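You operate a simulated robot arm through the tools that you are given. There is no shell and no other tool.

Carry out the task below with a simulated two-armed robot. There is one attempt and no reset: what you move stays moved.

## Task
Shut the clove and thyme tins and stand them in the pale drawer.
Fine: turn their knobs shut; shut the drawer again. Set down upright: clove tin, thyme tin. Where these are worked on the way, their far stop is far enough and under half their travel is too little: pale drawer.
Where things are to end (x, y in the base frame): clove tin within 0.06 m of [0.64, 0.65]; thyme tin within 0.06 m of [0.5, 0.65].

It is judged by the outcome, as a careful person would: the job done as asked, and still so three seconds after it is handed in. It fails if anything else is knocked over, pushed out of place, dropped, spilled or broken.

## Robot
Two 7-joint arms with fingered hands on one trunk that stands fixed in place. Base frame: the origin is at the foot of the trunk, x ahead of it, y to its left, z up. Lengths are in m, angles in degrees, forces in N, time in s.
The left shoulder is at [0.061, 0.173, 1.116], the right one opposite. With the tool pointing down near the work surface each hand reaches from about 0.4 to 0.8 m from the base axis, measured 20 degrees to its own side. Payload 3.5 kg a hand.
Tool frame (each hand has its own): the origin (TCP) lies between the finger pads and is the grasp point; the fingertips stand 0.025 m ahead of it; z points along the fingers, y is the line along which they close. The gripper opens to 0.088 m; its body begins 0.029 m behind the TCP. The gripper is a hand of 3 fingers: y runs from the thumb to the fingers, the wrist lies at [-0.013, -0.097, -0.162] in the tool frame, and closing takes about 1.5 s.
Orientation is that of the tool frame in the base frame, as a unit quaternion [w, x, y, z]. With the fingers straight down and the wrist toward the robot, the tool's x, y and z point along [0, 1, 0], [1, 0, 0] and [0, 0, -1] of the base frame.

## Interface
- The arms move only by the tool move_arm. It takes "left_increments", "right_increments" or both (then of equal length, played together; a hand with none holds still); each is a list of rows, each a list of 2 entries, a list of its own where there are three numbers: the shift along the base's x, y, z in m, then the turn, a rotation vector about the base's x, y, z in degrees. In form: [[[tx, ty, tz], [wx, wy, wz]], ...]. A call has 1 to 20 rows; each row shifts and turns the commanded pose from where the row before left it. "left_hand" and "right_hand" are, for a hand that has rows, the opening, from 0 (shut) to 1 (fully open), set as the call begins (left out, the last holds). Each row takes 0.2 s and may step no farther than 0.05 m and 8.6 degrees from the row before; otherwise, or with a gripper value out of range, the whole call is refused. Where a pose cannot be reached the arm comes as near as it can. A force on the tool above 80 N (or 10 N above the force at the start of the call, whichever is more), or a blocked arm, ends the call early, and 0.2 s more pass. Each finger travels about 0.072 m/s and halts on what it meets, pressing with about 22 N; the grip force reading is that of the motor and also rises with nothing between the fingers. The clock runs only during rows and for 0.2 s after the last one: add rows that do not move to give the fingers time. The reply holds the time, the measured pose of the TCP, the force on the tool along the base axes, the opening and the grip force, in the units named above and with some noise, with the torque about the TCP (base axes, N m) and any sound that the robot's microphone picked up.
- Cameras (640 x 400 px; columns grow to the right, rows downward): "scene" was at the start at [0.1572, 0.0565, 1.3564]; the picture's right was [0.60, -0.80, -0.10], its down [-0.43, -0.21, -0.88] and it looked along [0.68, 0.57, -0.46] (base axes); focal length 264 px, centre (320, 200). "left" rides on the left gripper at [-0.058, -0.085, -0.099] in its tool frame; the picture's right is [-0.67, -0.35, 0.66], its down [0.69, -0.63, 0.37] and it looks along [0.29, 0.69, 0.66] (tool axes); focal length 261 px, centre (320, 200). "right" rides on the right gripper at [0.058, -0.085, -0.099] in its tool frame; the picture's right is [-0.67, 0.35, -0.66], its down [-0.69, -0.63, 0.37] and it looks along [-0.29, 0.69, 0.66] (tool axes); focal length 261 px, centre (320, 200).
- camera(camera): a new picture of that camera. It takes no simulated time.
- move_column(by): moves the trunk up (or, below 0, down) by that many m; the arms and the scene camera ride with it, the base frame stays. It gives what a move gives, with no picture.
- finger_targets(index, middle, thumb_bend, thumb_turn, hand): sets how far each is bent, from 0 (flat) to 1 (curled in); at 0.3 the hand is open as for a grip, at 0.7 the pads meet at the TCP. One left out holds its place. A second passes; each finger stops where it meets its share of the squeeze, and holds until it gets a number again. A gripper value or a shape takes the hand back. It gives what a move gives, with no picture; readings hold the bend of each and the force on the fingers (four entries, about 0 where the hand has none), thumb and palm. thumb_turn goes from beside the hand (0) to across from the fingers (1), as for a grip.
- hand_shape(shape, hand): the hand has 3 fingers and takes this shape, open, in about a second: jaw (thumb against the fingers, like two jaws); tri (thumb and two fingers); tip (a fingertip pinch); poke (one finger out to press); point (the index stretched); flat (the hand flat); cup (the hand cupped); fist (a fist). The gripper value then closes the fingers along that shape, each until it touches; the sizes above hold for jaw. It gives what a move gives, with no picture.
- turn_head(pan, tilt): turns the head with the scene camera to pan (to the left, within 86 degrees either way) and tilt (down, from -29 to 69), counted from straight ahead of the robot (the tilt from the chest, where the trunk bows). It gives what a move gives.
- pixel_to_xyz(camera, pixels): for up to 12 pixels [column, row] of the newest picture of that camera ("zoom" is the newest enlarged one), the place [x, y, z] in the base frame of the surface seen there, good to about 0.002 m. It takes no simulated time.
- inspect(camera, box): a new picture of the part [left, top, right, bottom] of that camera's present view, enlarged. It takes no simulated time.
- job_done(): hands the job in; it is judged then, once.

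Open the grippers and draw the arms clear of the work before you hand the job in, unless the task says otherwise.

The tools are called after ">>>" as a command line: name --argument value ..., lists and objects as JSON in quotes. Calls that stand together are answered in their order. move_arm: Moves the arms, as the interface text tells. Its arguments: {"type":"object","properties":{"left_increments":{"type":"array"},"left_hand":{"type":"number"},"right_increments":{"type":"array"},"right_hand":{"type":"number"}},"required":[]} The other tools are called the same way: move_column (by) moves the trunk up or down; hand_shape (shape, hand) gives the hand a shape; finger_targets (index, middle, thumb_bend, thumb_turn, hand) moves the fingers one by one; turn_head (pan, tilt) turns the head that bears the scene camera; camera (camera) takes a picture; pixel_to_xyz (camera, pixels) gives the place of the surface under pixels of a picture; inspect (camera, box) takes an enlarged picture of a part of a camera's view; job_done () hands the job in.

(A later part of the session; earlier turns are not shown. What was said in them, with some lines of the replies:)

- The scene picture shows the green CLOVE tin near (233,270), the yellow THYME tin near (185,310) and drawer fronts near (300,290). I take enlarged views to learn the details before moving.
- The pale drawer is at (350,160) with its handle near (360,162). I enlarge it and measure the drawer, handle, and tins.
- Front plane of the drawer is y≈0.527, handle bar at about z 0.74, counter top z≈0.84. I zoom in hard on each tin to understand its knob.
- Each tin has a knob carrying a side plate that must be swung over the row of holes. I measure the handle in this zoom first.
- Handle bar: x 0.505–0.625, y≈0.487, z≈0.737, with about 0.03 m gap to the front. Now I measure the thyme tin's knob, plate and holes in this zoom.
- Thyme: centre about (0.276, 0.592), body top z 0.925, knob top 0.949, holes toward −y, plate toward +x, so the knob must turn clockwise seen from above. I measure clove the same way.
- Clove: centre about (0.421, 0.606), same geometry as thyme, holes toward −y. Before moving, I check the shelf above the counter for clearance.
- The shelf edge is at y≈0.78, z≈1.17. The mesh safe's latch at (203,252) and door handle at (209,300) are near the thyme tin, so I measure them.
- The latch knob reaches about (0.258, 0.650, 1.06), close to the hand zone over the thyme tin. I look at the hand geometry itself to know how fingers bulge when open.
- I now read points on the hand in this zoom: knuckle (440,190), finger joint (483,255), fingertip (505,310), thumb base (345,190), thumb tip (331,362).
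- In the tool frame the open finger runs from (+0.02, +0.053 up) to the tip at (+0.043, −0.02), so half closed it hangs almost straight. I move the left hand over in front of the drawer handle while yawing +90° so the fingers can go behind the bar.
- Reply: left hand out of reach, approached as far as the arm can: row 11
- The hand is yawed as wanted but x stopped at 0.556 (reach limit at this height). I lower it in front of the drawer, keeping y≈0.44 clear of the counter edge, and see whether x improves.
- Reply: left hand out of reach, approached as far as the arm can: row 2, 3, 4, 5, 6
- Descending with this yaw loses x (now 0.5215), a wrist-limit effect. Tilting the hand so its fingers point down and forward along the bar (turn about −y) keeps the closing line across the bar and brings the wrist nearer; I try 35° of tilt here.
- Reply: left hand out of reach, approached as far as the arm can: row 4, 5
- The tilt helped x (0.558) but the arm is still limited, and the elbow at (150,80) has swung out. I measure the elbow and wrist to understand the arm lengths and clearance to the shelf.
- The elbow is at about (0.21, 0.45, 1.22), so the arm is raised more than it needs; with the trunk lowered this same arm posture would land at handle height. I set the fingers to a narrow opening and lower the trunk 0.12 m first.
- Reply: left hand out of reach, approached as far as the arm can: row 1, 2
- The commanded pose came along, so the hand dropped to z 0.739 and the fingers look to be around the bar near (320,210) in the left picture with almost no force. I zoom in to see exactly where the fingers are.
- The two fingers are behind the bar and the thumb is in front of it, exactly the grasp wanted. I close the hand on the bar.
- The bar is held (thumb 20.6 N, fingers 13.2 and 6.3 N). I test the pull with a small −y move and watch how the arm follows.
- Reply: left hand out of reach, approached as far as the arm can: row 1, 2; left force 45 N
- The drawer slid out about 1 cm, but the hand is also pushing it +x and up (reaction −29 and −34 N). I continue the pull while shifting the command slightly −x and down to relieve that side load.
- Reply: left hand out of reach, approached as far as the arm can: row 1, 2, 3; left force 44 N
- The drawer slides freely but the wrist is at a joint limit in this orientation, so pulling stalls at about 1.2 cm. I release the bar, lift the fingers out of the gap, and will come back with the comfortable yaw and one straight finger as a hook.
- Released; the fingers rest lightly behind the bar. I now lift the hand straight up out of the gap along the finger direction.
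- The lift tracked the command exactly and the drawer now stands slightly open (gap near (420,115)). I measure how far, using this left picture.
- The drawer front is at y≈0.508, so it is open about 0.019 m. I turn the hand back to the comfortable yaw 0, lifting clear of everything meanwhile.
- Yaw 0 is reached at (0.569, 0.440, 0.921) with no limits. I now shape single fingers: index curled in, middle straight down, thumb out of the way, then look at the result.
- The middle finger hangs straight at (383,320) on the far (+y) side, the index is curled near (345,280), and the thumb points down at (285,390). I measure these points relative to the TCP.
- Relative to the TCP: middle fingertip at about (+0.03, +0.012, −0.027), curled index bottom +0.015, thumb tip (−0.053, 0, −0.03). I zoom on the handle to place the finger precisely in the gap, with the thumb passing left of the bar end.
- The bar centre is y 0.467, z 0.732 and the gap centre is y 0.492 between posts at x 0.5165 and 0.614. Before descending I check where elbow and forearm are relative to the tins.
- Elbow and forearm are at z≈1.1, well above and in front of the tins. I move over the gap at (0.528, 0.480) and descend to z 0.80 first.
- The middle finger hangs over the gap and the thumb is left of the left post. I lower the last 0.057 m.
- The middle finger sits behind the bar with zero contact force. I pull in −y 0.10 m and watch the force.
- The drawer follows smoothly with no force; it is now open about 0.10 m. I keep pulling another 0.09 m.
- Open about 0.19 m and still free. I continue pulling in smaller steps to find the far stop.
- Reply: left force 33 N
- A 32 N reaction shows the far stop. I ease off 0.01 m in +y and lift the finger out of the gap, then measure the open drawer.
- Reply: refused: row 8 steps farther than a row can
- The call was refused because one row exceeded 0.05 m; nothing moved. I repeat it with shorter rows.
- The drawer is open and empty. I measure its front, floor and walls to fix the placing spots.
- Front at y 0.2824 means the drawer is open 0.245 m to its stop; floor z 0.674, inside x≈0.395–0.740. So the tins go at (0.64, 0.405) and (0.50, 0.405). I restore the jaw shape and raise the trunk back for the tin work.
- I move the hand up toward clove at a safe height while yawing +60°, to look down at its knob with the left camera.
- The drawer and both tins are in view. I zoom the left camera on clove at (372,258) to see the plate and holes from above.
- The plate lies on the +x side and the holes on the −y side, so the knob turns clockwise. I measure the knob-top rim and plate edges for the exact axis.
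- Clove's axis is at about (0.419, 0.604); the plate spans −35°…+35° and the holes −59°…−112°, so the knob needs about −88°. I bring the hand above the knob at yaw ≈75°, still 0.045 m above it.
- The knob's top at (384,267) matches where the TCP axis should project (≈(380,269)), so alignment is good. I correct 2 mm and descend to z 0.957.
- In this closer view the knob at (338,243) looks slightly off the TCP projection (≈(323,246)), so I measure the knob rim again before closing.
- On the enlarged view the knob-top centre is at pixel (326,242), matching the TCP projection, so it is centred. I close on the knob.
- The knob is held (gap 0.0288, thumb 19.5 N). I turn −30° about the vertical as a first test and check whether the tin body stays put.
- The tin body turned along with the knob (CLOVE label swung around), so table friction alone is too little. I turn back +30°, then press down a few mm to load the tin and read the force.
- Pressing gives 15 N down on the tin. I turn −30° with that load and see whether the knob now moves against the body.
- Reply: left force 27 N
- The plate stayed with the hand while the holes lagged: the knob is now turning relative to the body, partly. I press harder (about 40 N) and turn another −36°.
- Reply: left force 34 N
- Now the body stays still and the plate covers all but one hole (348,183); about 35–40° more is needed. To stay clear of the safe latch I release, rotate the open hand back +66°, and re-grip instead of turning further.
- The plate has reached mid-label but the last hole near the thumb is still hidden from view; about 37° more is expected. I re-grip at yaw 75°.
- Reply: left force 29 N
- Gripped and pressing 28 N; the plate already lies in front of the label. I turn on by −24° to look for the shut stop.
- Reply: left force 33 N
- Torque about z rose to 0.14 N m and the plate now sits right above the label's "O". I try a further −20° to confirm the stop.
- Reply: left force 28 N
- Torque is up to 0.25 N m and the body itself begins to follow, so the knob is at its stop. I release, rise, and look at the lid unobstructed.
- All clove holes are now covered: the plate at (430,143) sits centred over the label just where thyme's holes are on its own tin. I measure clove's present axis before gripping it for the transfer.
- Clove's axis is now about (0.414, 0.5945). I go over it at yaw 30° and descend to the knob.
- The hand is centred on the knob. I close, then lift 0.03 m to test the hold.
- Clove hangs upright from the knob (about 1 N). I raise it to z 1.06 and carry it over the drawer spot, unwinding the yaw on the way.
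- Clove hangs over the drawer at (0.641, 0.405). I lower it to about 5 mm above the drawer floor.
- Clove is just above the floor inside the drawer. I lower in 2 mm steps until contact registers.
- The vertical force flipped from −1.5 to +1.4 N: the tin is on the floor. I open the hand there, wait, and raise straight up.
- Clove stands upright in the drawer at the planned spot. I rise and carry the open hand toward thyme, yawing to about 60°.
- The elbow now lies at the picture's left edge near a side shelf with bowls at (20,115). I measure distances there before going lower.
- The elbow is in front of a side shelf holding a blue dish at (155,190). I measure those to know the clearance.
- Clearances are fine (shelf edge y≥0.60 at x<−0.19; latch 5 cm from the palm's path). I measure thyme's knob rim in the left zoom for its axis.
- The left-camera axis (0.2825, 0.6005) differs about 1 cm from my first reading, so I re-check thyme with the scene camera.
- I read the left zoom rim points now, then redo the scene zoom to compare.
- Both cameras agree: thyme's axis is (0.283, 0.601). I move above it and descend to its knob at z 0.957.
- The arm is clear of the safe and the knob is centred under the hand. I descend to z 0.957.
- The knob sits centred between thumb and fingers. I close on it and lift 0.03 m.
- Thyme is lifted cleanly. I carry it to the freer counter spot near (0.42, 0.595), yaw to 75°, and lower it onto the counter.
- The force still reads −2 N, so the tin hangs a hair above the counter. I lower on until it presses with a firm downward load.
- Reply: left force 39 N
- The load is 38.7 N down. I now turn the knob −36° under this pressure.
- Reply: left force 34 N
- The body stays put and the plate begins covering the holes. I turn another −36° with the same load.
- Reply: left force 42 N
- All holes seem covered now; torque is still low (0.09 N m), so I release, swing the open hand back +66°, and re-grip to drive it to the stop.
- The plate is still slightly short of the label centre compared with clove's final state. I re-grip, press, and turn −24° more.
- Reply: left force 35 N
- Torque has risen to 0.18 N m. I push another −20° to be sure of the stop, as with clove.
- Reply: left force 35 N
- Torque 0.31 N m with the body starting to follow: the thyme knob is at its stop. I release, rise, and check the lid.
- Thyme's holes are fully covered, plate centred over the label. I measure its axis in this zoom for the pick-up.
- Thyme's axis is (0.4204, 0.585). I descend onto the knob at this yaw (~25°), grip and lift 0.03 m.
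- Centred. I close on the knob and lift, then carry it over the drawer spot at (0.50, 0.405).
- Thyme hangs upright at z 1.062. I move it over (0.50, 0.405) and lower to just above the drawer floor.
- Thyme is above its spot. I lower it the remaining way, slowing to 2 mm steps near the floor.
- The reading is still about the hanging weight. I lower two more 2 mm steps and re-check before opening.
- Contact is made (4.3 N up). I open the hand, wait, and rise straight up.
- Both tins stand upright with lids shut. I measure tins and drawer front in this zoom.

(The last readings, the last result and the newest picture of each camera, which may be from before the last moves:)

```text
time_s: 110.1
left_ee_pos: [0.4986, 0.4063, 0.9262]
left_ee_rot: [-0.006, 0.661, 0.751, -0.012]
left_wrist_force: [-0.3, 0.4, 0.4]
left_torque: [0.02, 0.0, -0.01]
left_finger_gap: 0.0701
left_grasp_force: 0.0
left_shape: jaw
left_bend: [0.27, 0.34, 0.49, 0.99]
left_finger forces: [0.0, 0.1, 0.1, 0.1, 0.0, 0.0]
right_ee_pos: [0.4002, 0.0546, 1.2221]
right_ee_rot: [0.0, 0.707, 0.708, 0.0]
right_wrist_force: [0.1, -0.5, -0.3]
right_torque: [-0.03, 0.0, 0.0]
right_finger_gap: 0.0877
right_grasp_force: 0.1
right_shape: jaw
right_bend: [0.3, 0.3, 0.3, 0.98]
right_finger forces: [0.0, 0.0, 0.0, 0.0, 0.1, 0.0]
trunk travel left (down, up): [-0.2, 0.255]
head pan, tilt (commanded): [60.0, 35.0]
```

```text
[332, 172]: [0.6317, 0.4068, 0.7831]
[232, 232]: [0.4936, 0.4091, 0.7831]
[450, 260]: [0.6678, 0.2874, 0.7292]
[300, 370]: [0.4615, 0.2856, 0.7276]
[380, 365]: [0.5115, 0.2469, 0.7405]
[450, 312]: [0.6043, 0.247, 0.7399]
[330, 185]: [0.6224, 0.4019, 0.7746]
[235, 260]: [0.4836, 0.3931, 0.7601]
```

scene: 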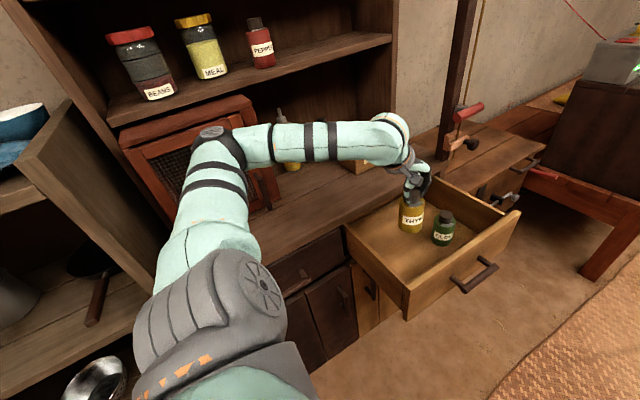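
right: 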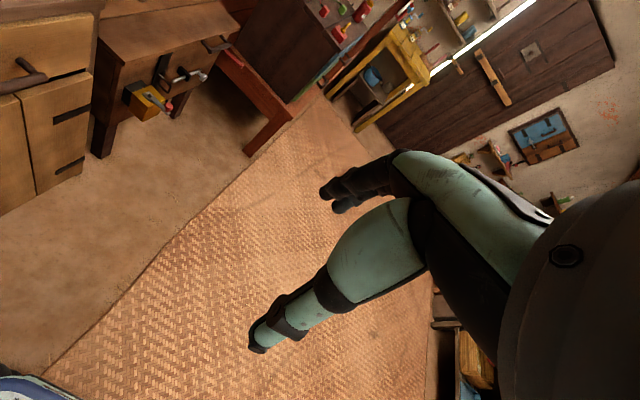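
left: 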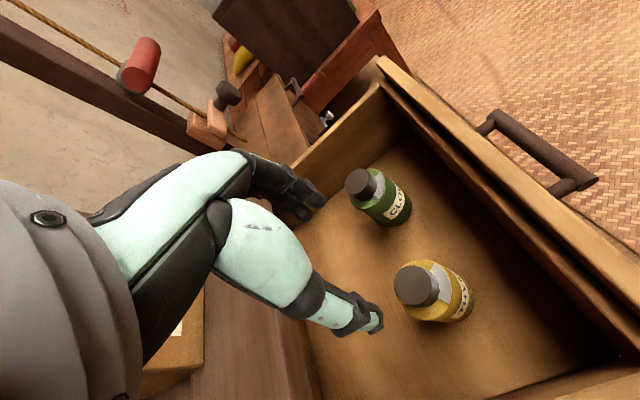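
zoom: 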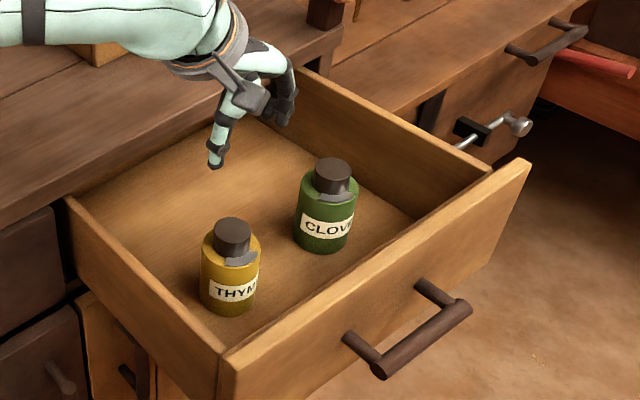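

Drawer front is at y 0.286 (0.241 m open), tins at about (0.634, 0.405) and (0.496, 0.407), so shutting puts them within a few mm of target. I close the hand, move it in front of the handle at height, then will lower and push.

>>> move_arm --left_increments '[[[0.01, -0.034, 0], [0, 0, 0]], [[0.01, -0.034, 0], [0, 0, 0]], [[0.01, -0.034, 0], [0, 0, 0]], [[0.01, -0.034, 0], [0, 0, 0]], [[0.01, -0.034, 0], [0, 0, 0]], [[0.01, -0.034, 0], [0, 0, 0]], [[0.008, -0.032, 0], [0, 0, 0]], [[0, 0, 0], [0, 0, 0]]]' --left_hand 0.0

>>> camera --camera "left"

>>> camera --camera "scene"

```text
time_s: 111.9
left_ee_pos: [0.5679, 0.1667, 0.9266]
left_ee_rot: [-0.007, 0.661, 0.75, -0.012]
left_wrist_force: [0.6, 0.5, -0.1]
left_torque: [0.01, -0.01, 0.0]
left_finger_gap: 0.0
left_grasp_force: 22.6
left_shape: jaw
left_bend: [0.7, 0.7, 0.35, 1.0]
left_finger forces: [0.0, 0.1, 0.0, 0.0, 0.0, 0.0]
right_ee_pos: [0.4007, 0.0538, 1.2235]
right_ee_rot: [-0.001, 0.706, 0.708, -0.001]
right_wrist_force: [0.4, 0.1, 0.4]
right_torque: [-0.01, -0.05, 0.03]
right_finger_gap: 0.0878
right_grasp_force: 0.0
right_shape: jaw
right_bend: [0.3, 0.3, 0.3, 0.98]
right_finger forces: [0.1, 0.0, 0.1, 0.0, 0.0, 0.1]
trunk travel left (down, up): [-0.2, 0.255]
head pan, tilt (commanded): [60.0, 35.0]
```

```text
taken
```

left: 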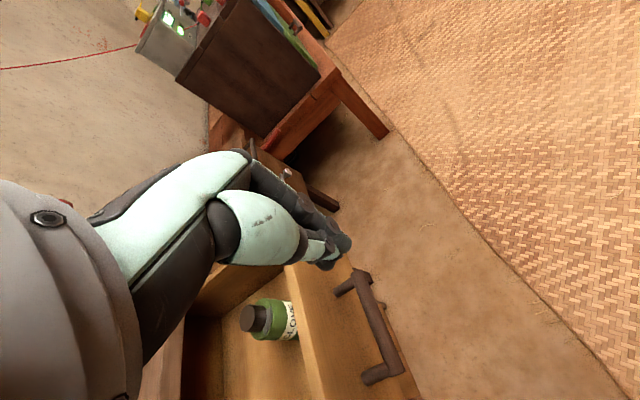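

```text
taken
```

scene: 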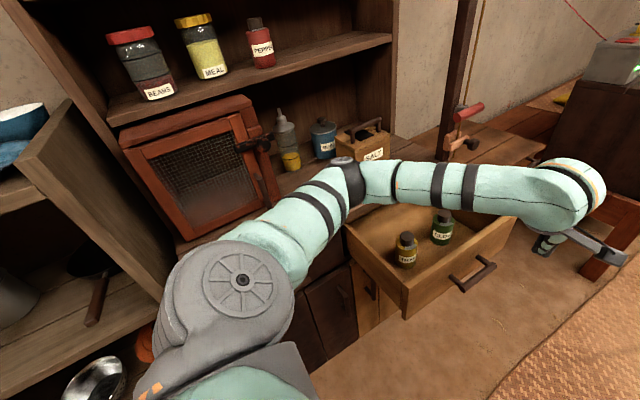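

The closed hand is in front of the drawer at z 0.927. Before lowering I check the elbow and forearm heights over the drawer.

>>> pixel_to_xyz --camera "scene" --pixels '[[345, 185], [380, 180], [430, 185], [500, 190], [560, 195], [300, 220], [485, 208], [550, 245]]'

```text
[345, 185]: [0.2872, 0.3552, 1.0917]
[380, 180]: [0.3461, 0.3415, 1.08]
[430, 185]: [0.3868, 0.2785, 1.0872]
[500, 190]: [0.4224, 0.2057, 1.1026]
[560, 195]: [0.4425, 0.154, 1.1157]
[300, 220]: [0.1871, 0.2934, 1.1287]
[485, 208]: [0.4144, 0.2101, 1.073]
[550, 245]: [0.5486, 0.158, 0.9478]
```

The forearm will stay above z≈0.85 over the drawer, clear of its walls (0.805) and the tins (0.784). I lower the closed hand to handle height in front of the bar.

>>> move_arm --left_increments '[[[0, 0, -0.032], [0, 0, 0]], [[0, 0, -0.032], [0, 0, 0]], [[0, 0, -0.032], [0, 0, 0]], [[0, 0, -0.032], [0, 0, 0]], [[0, 0, -0.032], [0, 0, 0]], [[0, 0, -0.03], [0, 0, 0]], [[0, 0, 0], [0, 0, 0]]]'

>>> camera --camera "left"

>>> camera --camera "scene"

```text
time_s: 113.5
left_ee_pos: [0.5666, 0.1661, 0.7373]
left_ee_rot: [-0.007, 0.661, 0.75, -0.012]
left_wrist_force: [0.7, 0.4, 1.3]
left_torque: [0.01, 0.02, 0.03]
left_finger_gap: 0.0
left_grasp_force: 21.7
left_shape: jaw
left_bend: [0.7, 0.7, 0.35, 1.0]
left_finger forces: [0.0, 0.0, 0.0, 0.1, 0.0, 0.0]
right_ee_pos: [0.4014, 0.0529, 1.2239]
right_ee_rot: [-0.001, 0.706, 0.708, -0.001]
right_wrist_force: [-0.4, -0.1, 0.5]
right_torque: [0.0, 0.0, 0.02]
right_finger_gap: 0.0876
right_grasp_force: 0.0
right_shape: jaw
right_bend: [0.3, 0.3, 0.3, 0.98]
right_finger forces: [0.0, 0.1, 0.0, 0.1, 0.0, 0.0]
trunk travel left (down, up): [-0.2, 0.255]
head pan, tilt (commanded): [60.0, 35.0]
```

```text
taken
```

left: 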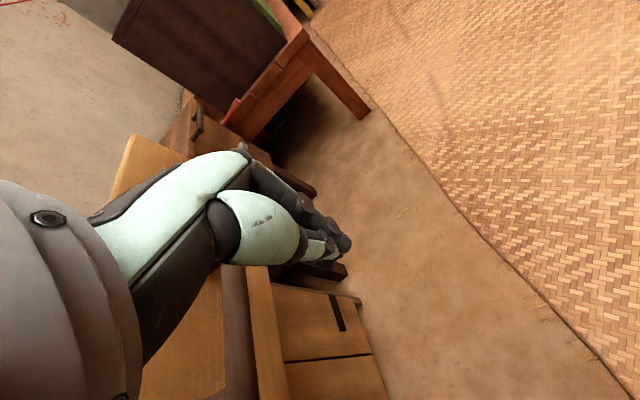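

```text
taken
```

scene: 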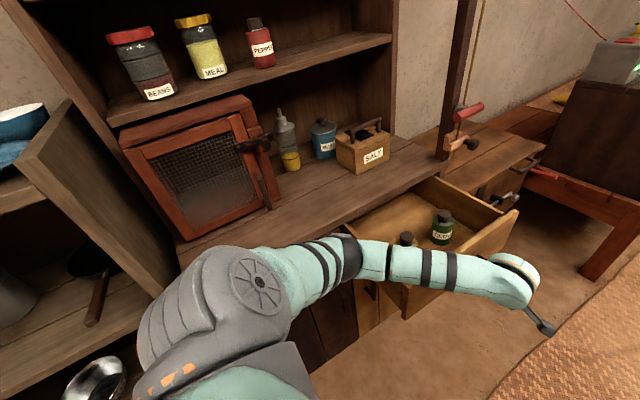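

The elbow at (348,255) now looks close to the drawer's front-left corner, so I measure its clearance before pushing.

>>> pixel_to_xyz --camera "scene" --pixels '[[345, 255], [375, 258], [410, 265], [450, 270], [490, 280], [405, 305], [375, 275], [345, 275]]'

```text
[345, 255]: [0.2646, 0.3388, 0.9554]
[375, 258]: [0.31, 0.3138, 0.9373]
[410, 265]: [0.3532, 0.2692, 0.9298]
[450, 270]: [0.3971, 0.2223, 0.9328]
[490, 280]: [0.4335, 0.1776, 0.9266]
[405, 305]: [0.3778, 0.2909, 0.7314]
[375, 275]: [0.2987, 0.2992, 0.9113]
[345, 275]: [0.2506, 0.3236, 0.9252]
```

The forearm clears the drawer by about 5 cm. I push gently in +y; contact with the bar should come near y≈0.21.

>>> move_arm --left_increments '[[[0, 0.015, 0], [0, 0, 0]], [[0, 0.015, 0], [0, 0, 0]], [[0, 0.01, 0], [0, 0, 0]], [[0, 0.01, 0], [0, 0, 0]], [[0, 0.01, 0], [0, 0, 0]], [[0, 0.012, 0], [0, 0, 0]], [[0, 0.012, 0], [0, 0, 0]], [[0, 0.012, 0], [0, 0, 0]], [[0, 0, 0], [0, 0, 0]]]'

>>> camera --camera "scene"

>>> camera --camera "left"

```text
time_s: 115.5
left_ee_pos: [0.5683, 0.2643, 0.7384]
left_ee_rot: [-0.006, 0.661, 0.75, -0.012]
left_wrist_force: [-0.3, -0.9, -0.9]
left_torque: [-0.02, 0.01, 0.01]
left_finger_gap: 0.0
left_grasp_force: 22.2
left_shape: jaw
left_bend: [0.7, 0.7, 0.35, 1.0]
left_finger forces: [0.0, 0.0, 0.1, 0.0, 0.0, 0.0]
right_ee_pos: [0.4001, 0.0535, 1.2229]
right_ee_rot: [-0.001, 0.706, 0.708, 0.0]
right_wrist_force: [0.3, 0.8, -0.3]
right_torque: [0.01, -0.02, 0.01]
right_finger_gap: 0.0876
right_grasp_force: 0.0
right_shape: jaw
right_bend: [0.3, 0.3, 0.3, 0.98]
right_finger forces: [0.0, 0.0, 0.1, 0.0, 0.1, 0.0]
trunk travel left (down, up): [-0.2, 0.255]
head pan, tilt (commanded): [60.0, 35.0]
```

```text
taken
```

scene: 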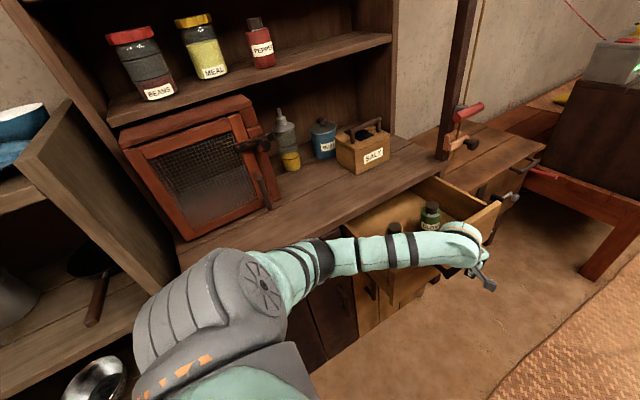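

```text
taken
```

left: 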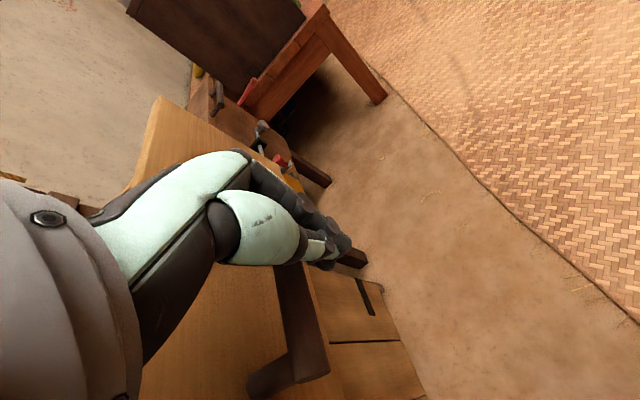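

The drawer is sliding shut with negligible force and the tins stand. I continue pushing at the same gentle pace.

>>> move_arm --left_increments '[[[0, 0.012, 0], [0, 0, 0]], [[0, 0.012, 0], [0, 0, 0]], [[0, 0.012, 0], [0, 0, 0]], [[0, 0.012, 0], [0, 0, 0]], [[0, 0.012, 0], [0, 0, 0]], [[0, 0.012, 0], [0, 0, 0]], [[0, 0.012, 0], [0, 0, 0]], [[0, 0.012, 0], [0, 0, 0]], [[0, 0, 0], [0, 0, 0]]]'

>>> camera --camera "scene"

>>> camera --camera "left"

```text
time_s: 117.5
left_ee_pos: [0.567, 0.3595, 0.7375]
left_ee_rot: [-0.007, 0.661, 0.75, -0.012]
left_wrist_force: [0.8, 0.1, 0.0]
left_torque: [-0.02, 0.0, -0.05]
left_finger_gap: 0.0002
left_grasp_force: 22.0
left_shape: jaw
left_bend: [0.7, 0.7, 0.35, 1.0]
left_finger forces: [0.0, 0.0, 0.0, 0.1, 0.1, 0.0]
right_ee_pos: [0.4007, 0.0518, 1.2243]
right_ee_rot: [0.0, 0.706, 0.708, -0.001]
right_wrist_force: [0.0, 0.3, -0.3]
right_torque: [-0.03, 0.01, 0.01]
right_finger_gap: 0.0875
right_grasp_force: 0.0
right_shape: jaw
right_bend: [0.3, 0.3, 0.3, 0.98]
right_finger forces: [0.0, 0.0, 0.0, 0.0, 0.0, 0.1]
trunk travel left (down, up): [-0.2, 0.255]
head pan, tilt (commanded): [60.0, 35.0]
```

```text
taken
```

scene: 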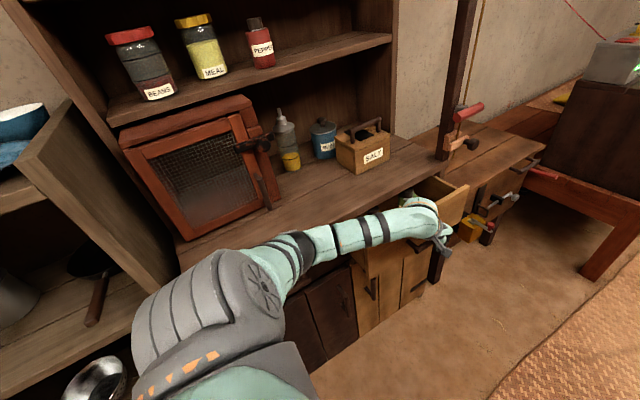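

```text
taken
```

left: 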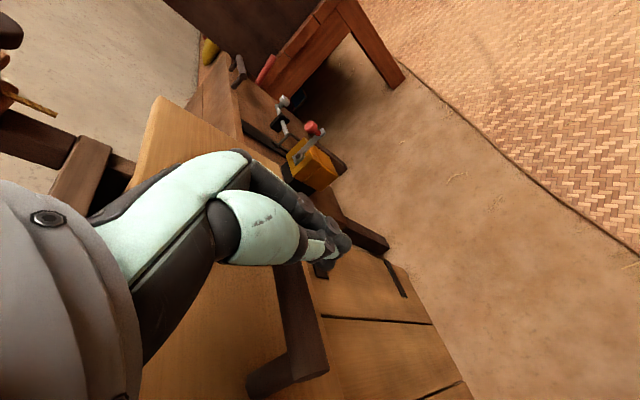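

About 0.1 m remains. I check the elbow's distance to the counter edge before the final push.

>>> pixel_to_xyz --camera "scene" --pixels '[[300, 248], [325, 238], [310, 230], [370, 230], [420, 210], [350, 250], [320, 260]]'

```text
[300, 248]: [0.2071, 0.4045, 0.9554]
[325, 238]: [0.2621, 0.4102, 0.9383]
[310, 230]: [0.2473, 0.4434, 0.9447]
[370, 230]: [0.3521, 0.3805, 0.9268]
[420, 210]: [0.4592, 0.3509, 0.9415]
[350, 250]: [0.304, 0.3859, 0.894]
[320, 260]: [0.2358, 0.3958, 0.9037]
```

The elbow bottom (z≈0.87) stays above the counter top (0.84) and nothing stands there any more. I push on, slowing toward the end.

>>> move_arm --left_increments '[[[0, 0.012, 0], [0, 0, 0]], [[0, 0.012, 0], [0, 0, 0]], [[0, 0.012, 0], [0, 0, 0]], [[0, 0.012, 0], [0, 0, 0]], [[0, 0.01, 0], [0, 0, 0]], [[0, 0.006, 0], [0, 0, 0]], [[0, 0.005, 0], [0, 0, 0]], [[0, 0, 0], [0, 0, 0]]]'

>>> camera --camera "scene"

>>> camera --camera "left"

```text
time_s: 119.3
left_ee_pos: [0.5653, 0.4296, 0.7367]
left_ee_rot: [-0.007, 0.661, 0.75, -0.012]
left_wrist_force: [0.4, -0.9, 0.0]
left_torque: [0.0, -0.01, 0.02]
left_finger_gap: 0.0
left_grasp_force: 21.9
left_shape: jaw
left_bend: [0.7, 0.7, 0.35, 1.0]
left_finger forces: [0.0, 0.3, 0.0, 0.0, 0.0, 0.1]
right_ee_pos: [0.4001, 0.0544, 1.223]
right_ee_rot: [0.0, 0.707, 0.708, -0.001]
right_wrist_force: [0.7, 0.4, 0.8]
right_torque: [0.0, 0.0, 0.0]
right_finger_gap: 0.0877
right_grasp_force: 0.1
right_shape: jaw
right_bend: [0.3, 0.3, 0.3, 0.98]
right_finger forces: [0.1, 0.0, 0.1, 0.1, 0.1, 0.1]
trunk travel left (down, up): [-0.2, 0.255]
head pan, tilt (commanded): [60.0, 35.0]
```

```text
taken
```

scene: 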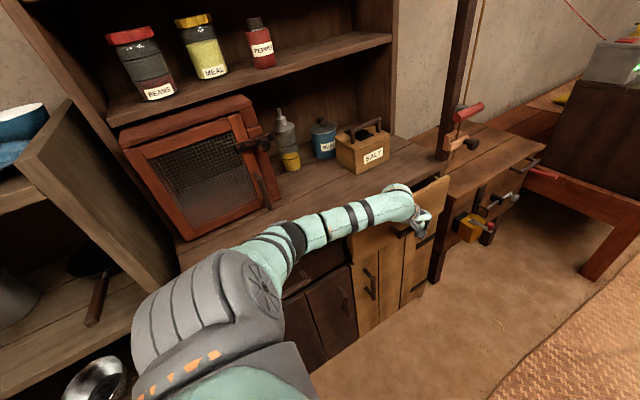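

```text
taken
```

left: 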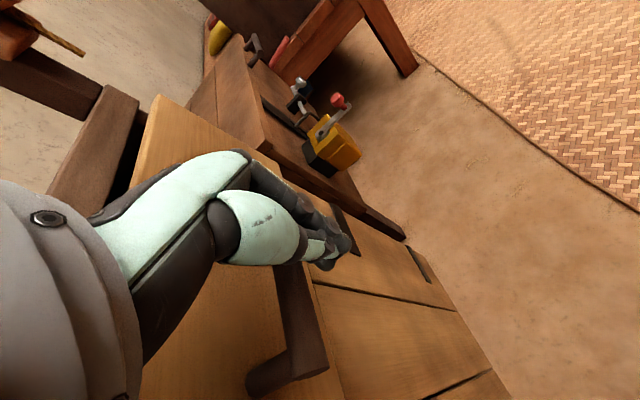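

The drawer is nearly shut (still a small gap at (135,150) in the left picture). I push the rest in 5 mm steps until resistance shows.

>>> move_arm --left_increments '[[[0, 0.005, 0], [0, 0, 0]], [[0, 0.005, 0], [0, 0, 0]], [[0, 0.005, 0], [0, 0, 0]], [[0, 0.005, 0], [0, 0, 0]], [[0, 0.005, 0], [0, 0, 0]], [[0, 0.004, 0], [0, 0, 0]], [[0, 0, 0], [0, 0, 0]]]'

>>> camera --camera "left"

>>> inspect --camera "scene" --box '[330, 160, 470, 280]'

```text
time_s: 120.9
left_ee_pos: [0.5667, 0.457, 0.7364]
left_ee_rot: [-0.007, 0.661, 0.75, -0.012]
left_wrist_force: [0.2, 0.0, -0.7]
left_torque: [0.03, -0.02, 0.0]
left_finger_gap: 0.0
left_grasp_force: 22.5
left_shape: jaw
left_bend: [0.7, 0.7, 0.35, 1.0]
left_finger forces: [0.0, 0.6, 0.0, 0.0, 0.0, 0.1]
right_ee_pos: [0.4, 0.0544, 1.2238]
right_ee_rot: [0.0, 0.707, 0.707, -0.001]
right_wrist_force: [0.5, 0.1, 1.7]
right_torque: [0.01, 0.0, 0.02]
right_finger_gap: 0.0874
right_grasp_force: 0.0
right_shape: jaw
right_bend: [0.3, 0.3, 0.3, 0.98]
right_finger forces: [0.0, 0.0, 0.0, 0.0, 0.0, 0.0]
trunk travel left (down, up): [-0.2, 0.255]
head pan, tilt (commanded): [60.0, 35.0]
```

```text
taken
```

left: 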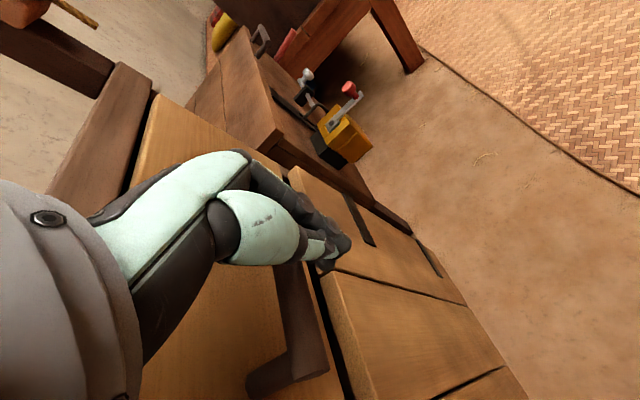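

```text
3.33 times, centred on (400, 220) of scene
```

zoom: 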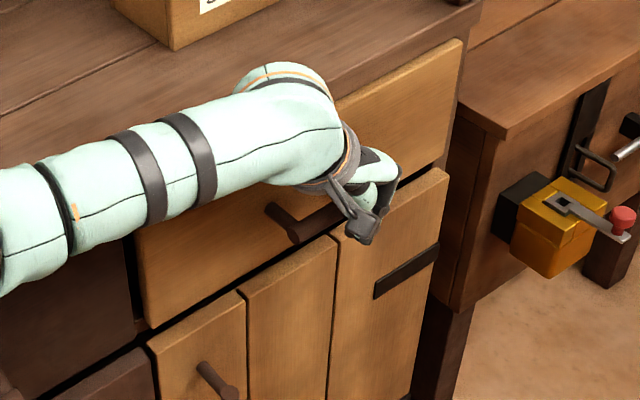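

No resistance yet. I measure the front's position to see how much travel remains.

>>> pixel_to_xyz --camera "zoom" --pixels '[[420, 110], [180, 260], [240, 230], [380, 210], [450, 70], [300, 225]]'

```text
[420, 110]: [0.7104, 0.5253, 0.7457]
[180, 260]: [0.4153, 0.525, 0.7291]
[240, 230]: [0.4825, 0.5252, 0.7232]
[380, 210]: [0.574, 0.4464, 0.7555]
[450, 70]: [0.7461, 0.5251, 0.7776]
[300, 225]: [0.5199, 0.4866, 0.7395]
```

The front is at y 0.525, about 2 mm from its original 0.527. I push in 2 mm steps until the stop is felt.

>>> move_arm --left_increments '[[[0, 0.002, 0], [0, 0, 0]], [[0, 0.002, 0], [0, 0, 0]], [[0, 0.002, 0], [0, 0, 0]], [[0, 0.002, 0], [0, 0, 0]], [[0, 0, 0], [0, 0, 0]]]'

>>> inspect --camera "scene" --box '[330, 160, 470, 280]'

>>> pixel_to_xyz --camera "zoom" --pixels '[[420, 110], [180, 260], [240, 230], [450, 70]]'

```text
time_s: 122.1
left_ee_pos: [0.568, 0.4619, 0.7376]
left_ee_rot: [-0.007, 0.662, 0.75, -0.012]
left_wrist_force: [-0.5, -25.5, -3.3]
left_torque: [-0.18, 0.06, -0.32]
left_finger_gap: 0.0001
left_grasp_force: 21.9
left_shape: jaw
left_bend: [0.7, 0.7, 0.35, 1.0]
left_finger forces: [0.0, 25.4, 0.0, 0.0, 0.0, 0.0]
right_ee_pos: [0.4009, 0.0483, 1.224]
right_ee_rot: [-0.002, 0.707, 0.707, 0.0]
right_wrist_force: [-0.1, 0.3, 0.6]
right_torque: [0.0, 0.03, 0.01]
right_finger_gap: 0.0875
right_grasp_force: 0.0
right_shape: jaw
right_bend: [0.3, 0.3, 0.3, 0.98]
right_finger forces: [0.0, 0.0, 0.0, 0.1, 0.0, 0.1]
trunk travel left (down, up): [-0.2, 0.255]
head pan, tilt (commanded): [60.0, 35.0]
```

```text
3.33 times, centred on (400, 220) of scene
```

zoom: 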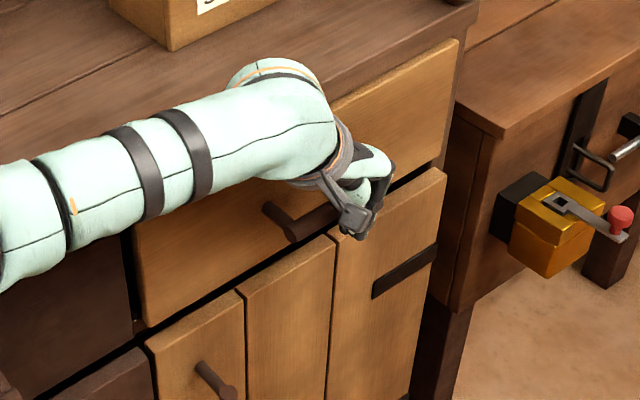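

```text
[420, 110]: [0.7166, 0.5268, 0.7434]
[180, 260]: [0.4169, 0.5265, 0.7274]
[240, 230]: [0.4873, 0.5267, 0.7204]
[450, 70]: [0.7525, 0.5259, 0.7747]
```

The stop is felt (25.5 N) and the front is back at y 0.5267, its original position. I back straight off, then raise and retract the left arm, opening the hand.

>>> move_arm --left_increments '[[[0, -0.01, 0], [0, 0, 0]], [[0, -0.03, 0], [0, 0, 0]], [[0, -0.04, 0], [0, 0, 0]], [[0, -0.04, 0], [0, 0, 0]], [[0, -0.02, 0.04], [0, 0, 0]], [[0, 0, 0.045], [0, 0, 0]], [[0, 0, 0.045], [0, 0, 0]], [[0, 0, 0.045], [0, 0, 0]], [[-0.02, 0, 0.045], [0, 0, 0]], [[-0.02, 0, 0.045], [0, 0, 0]], [[-0.02, 0, 0.045], [0, 0, 0]], [[-0.02, 0, 0.045], [0, 0, 0]], [[-0.02, 0, 0.04], [0, 0, 0]], [[0, 0, 0], [0, 0, 0]]]'

>>> camera --camera "scene"

```text
time_s: 125.1
left_ee_pos: [0.4673, 0.3267, 1.135]
left_ee_rot: [-0.008, 0.661, 0.75, -0.012]
left_wrist_force: [0.6, 0.2, 0.0]
left_torque: [0.01, -0.01, -0.04]
left_finger_gap: 0.0003
left_grasp_force: 21.8
left_shape: jaw
left_bend: [0.7, 0.7, 0.35, 1.0]
left_finger forces: [0.1, 0.0, 0.0, 0.0, 0.1, 0.1]
right_ee_pos: [0.4012, 0.0536, 1.2227]
right_ee_rot: [0.0, 0.706, 0.708, -0.001]
right_wrist_force: [-0.3, 0.2, -0.3]
right_torque: [0.04, 0.0, 0.01]
right_finger_gap: 0.0877
right_grasp_force: 0.2
right_shape: jaw
right_bend: [0.3, 0.3, 0.3, 0.98]
right_finger forces: [0.1, 0.0, 0.0, 0.1, 0.0, 0.0]
trunk travel left (down, up): [-0.2, 0.255]
head pan, tilt (commanded): [60.0, 35.0]
```

```text
taken
```

scene: 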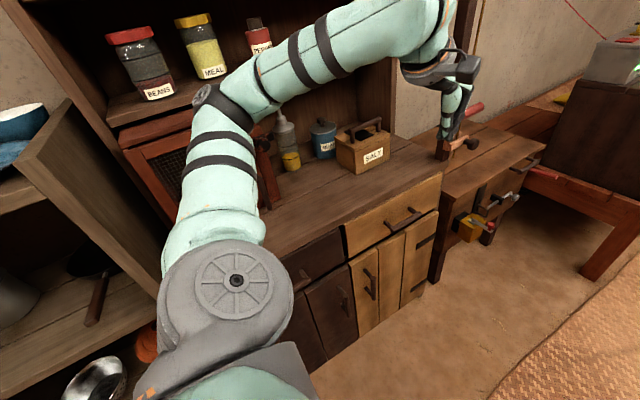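

The drawer is shut and the scene is tidy. I open the hand and retract it near its starting pose, then take a last overall look.

>>> move_arm --left_increments '[[[-0.03, 0.01, 0.024], [0, 0, 0]], [[-0.03, 0.01, 0.024], [0, 0, 0]], [[-0.03, 0.01, 0.024], [0, 0, 0]], [[-0.03, 0.01, 0.024], [0, 0, 0]], [[-0.02, 0.01, 0.02], [0, 0, 0]], [[0, 0, 0], [0, 0, 0]], [[0, 0, 0], [0, 0, 0]]]' --left_hand 1.0

>>> turn_head --pan 45 --tilt 35

>>> camera --camera "scene"

>>> camera --camera "left"

```text
time_s: 126.7
left_ee_pos: [0.3272, 0.3749, 1.2492]
left_ee_rot: [-0.007, 0.661, 0.751, -0.012]
left_wrist_force: [0.6, 1.2, -0.1]
left_torque: [0.0, 0.02, -0.02]
left_finger_gap: 0.0879
left_grasp_force: 0.0
left_shape: jaw
left_bend: [0.3, 0.3, 0.3, 0.98]
left_finger forces: [0.0, 0.0, 0.1, 0.1, 0.0, 0.0]
right_ee_pos: [0.3995, 0.0531, 1.2239]
right_ee_rot: [-0.001, 0.706, 0.708, 0.0]
right_wrist_force: [-0.2, -0.4, -1.0]
right_torque: [0.03, 0.04, 0.0]
right_finger_gap: 0.0877
right_grasp_force: 0.1
right_shape: jaw
right_bend: [0.3, 0.3, 0.3, 0.98]
right_finger forces: [0.0, 0.0, 0.0, 0.0, 0.0, 0.0]
trunk travel left (down, up): [-0.2, 0.255]
head pan, tilt (commanded): [60.0, 35.0]
```

```text
time_s: 127.5
left_ee_pos: [0.3291, 0.3756, 1.2491]
left_ee_rot: [-0.008, 0.661, 0.75, -0.012]
left_wrist_force: [0.4, -0.4, 0.4]
left_torque: [0.01, 0.01, 0.0]
left_finger_gap: 0.0877
left_grasp_force: 0.1
left_shape: jaw
left_bend: [0.3, 0.3, 0.3, 0.98]
left_finger forces: [0.0, 0.1, 0.0, 0.1, 0.1, 0.1]
right_ee_pos: [0.4016, 0.0537, 1.2233]
right_ee_rot: [-0.001, 0.707, 0.708, -0.001]
right_wrist_force: [-0.9, 0.3, -0.4]
right_torque: [0.0, -0.05, -0.04]
right_finger_gap: 0.0878
right_grasp_force: 0.0
right_shape: jaw
right_bend: [0.3, 0.3, 0.3, 0.98]
right_finger forces: [0.1, 0.1, 0.1, 0.1, 0.0, 0.0]
trunk travel left (down, up): [-0.2, 0.255]
head pan, tilt (commanded): [45.0, 35.0]
```

```text
taken
```

scene: 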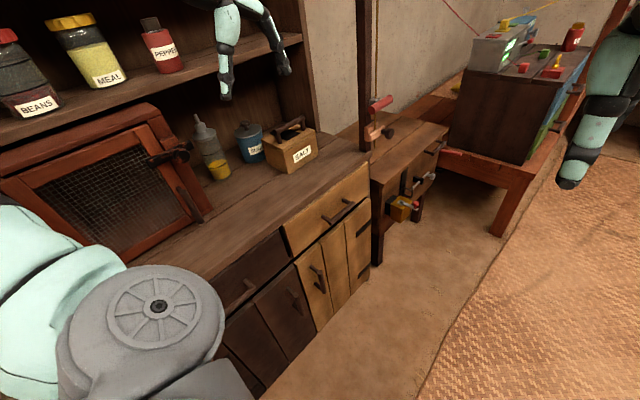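

```text
taken
```

left: 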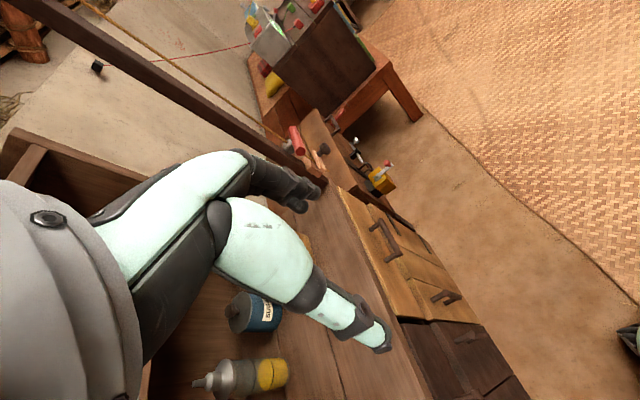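

The drawer is shut flush (front at y 0.527). Both tins were shut and upright when last seen, at spots that put them within a few mm of target. Salt, sugar, the oil bottle and the shelf jars look undisturbed. The arms are clear with the hands open, so I hand the job in.

>>> job_done

```text
The job is handed in.
```

The clove and thyme tins are shut and standing in the pale drawer, and the drawer is closed again. I've handed the job in but have no verdict yet.

- **Tins:** I turned both knobs until they hit their stops and saw the holes fully covered.
- **Positions:** I measured the tins in the open drawer. With it shut, that puts clove at about (0.634, 0.646) and thyme at about (0.496, 0.648), each within about 1 cm of its target.
- **Drawer:** I pulled it out to its far stop, about 0.245 m. It is now shut, with its front back where it started.
- **Surroundings:** Nothing else was knocked over or moved that I could see. Both hands are open and clear of the work.

I couldn't see the tins once the drawer was shut. The last full view, with the drawer still open, showed both upright. I pushed it in slowly, so I expect they are still standing where I put them.
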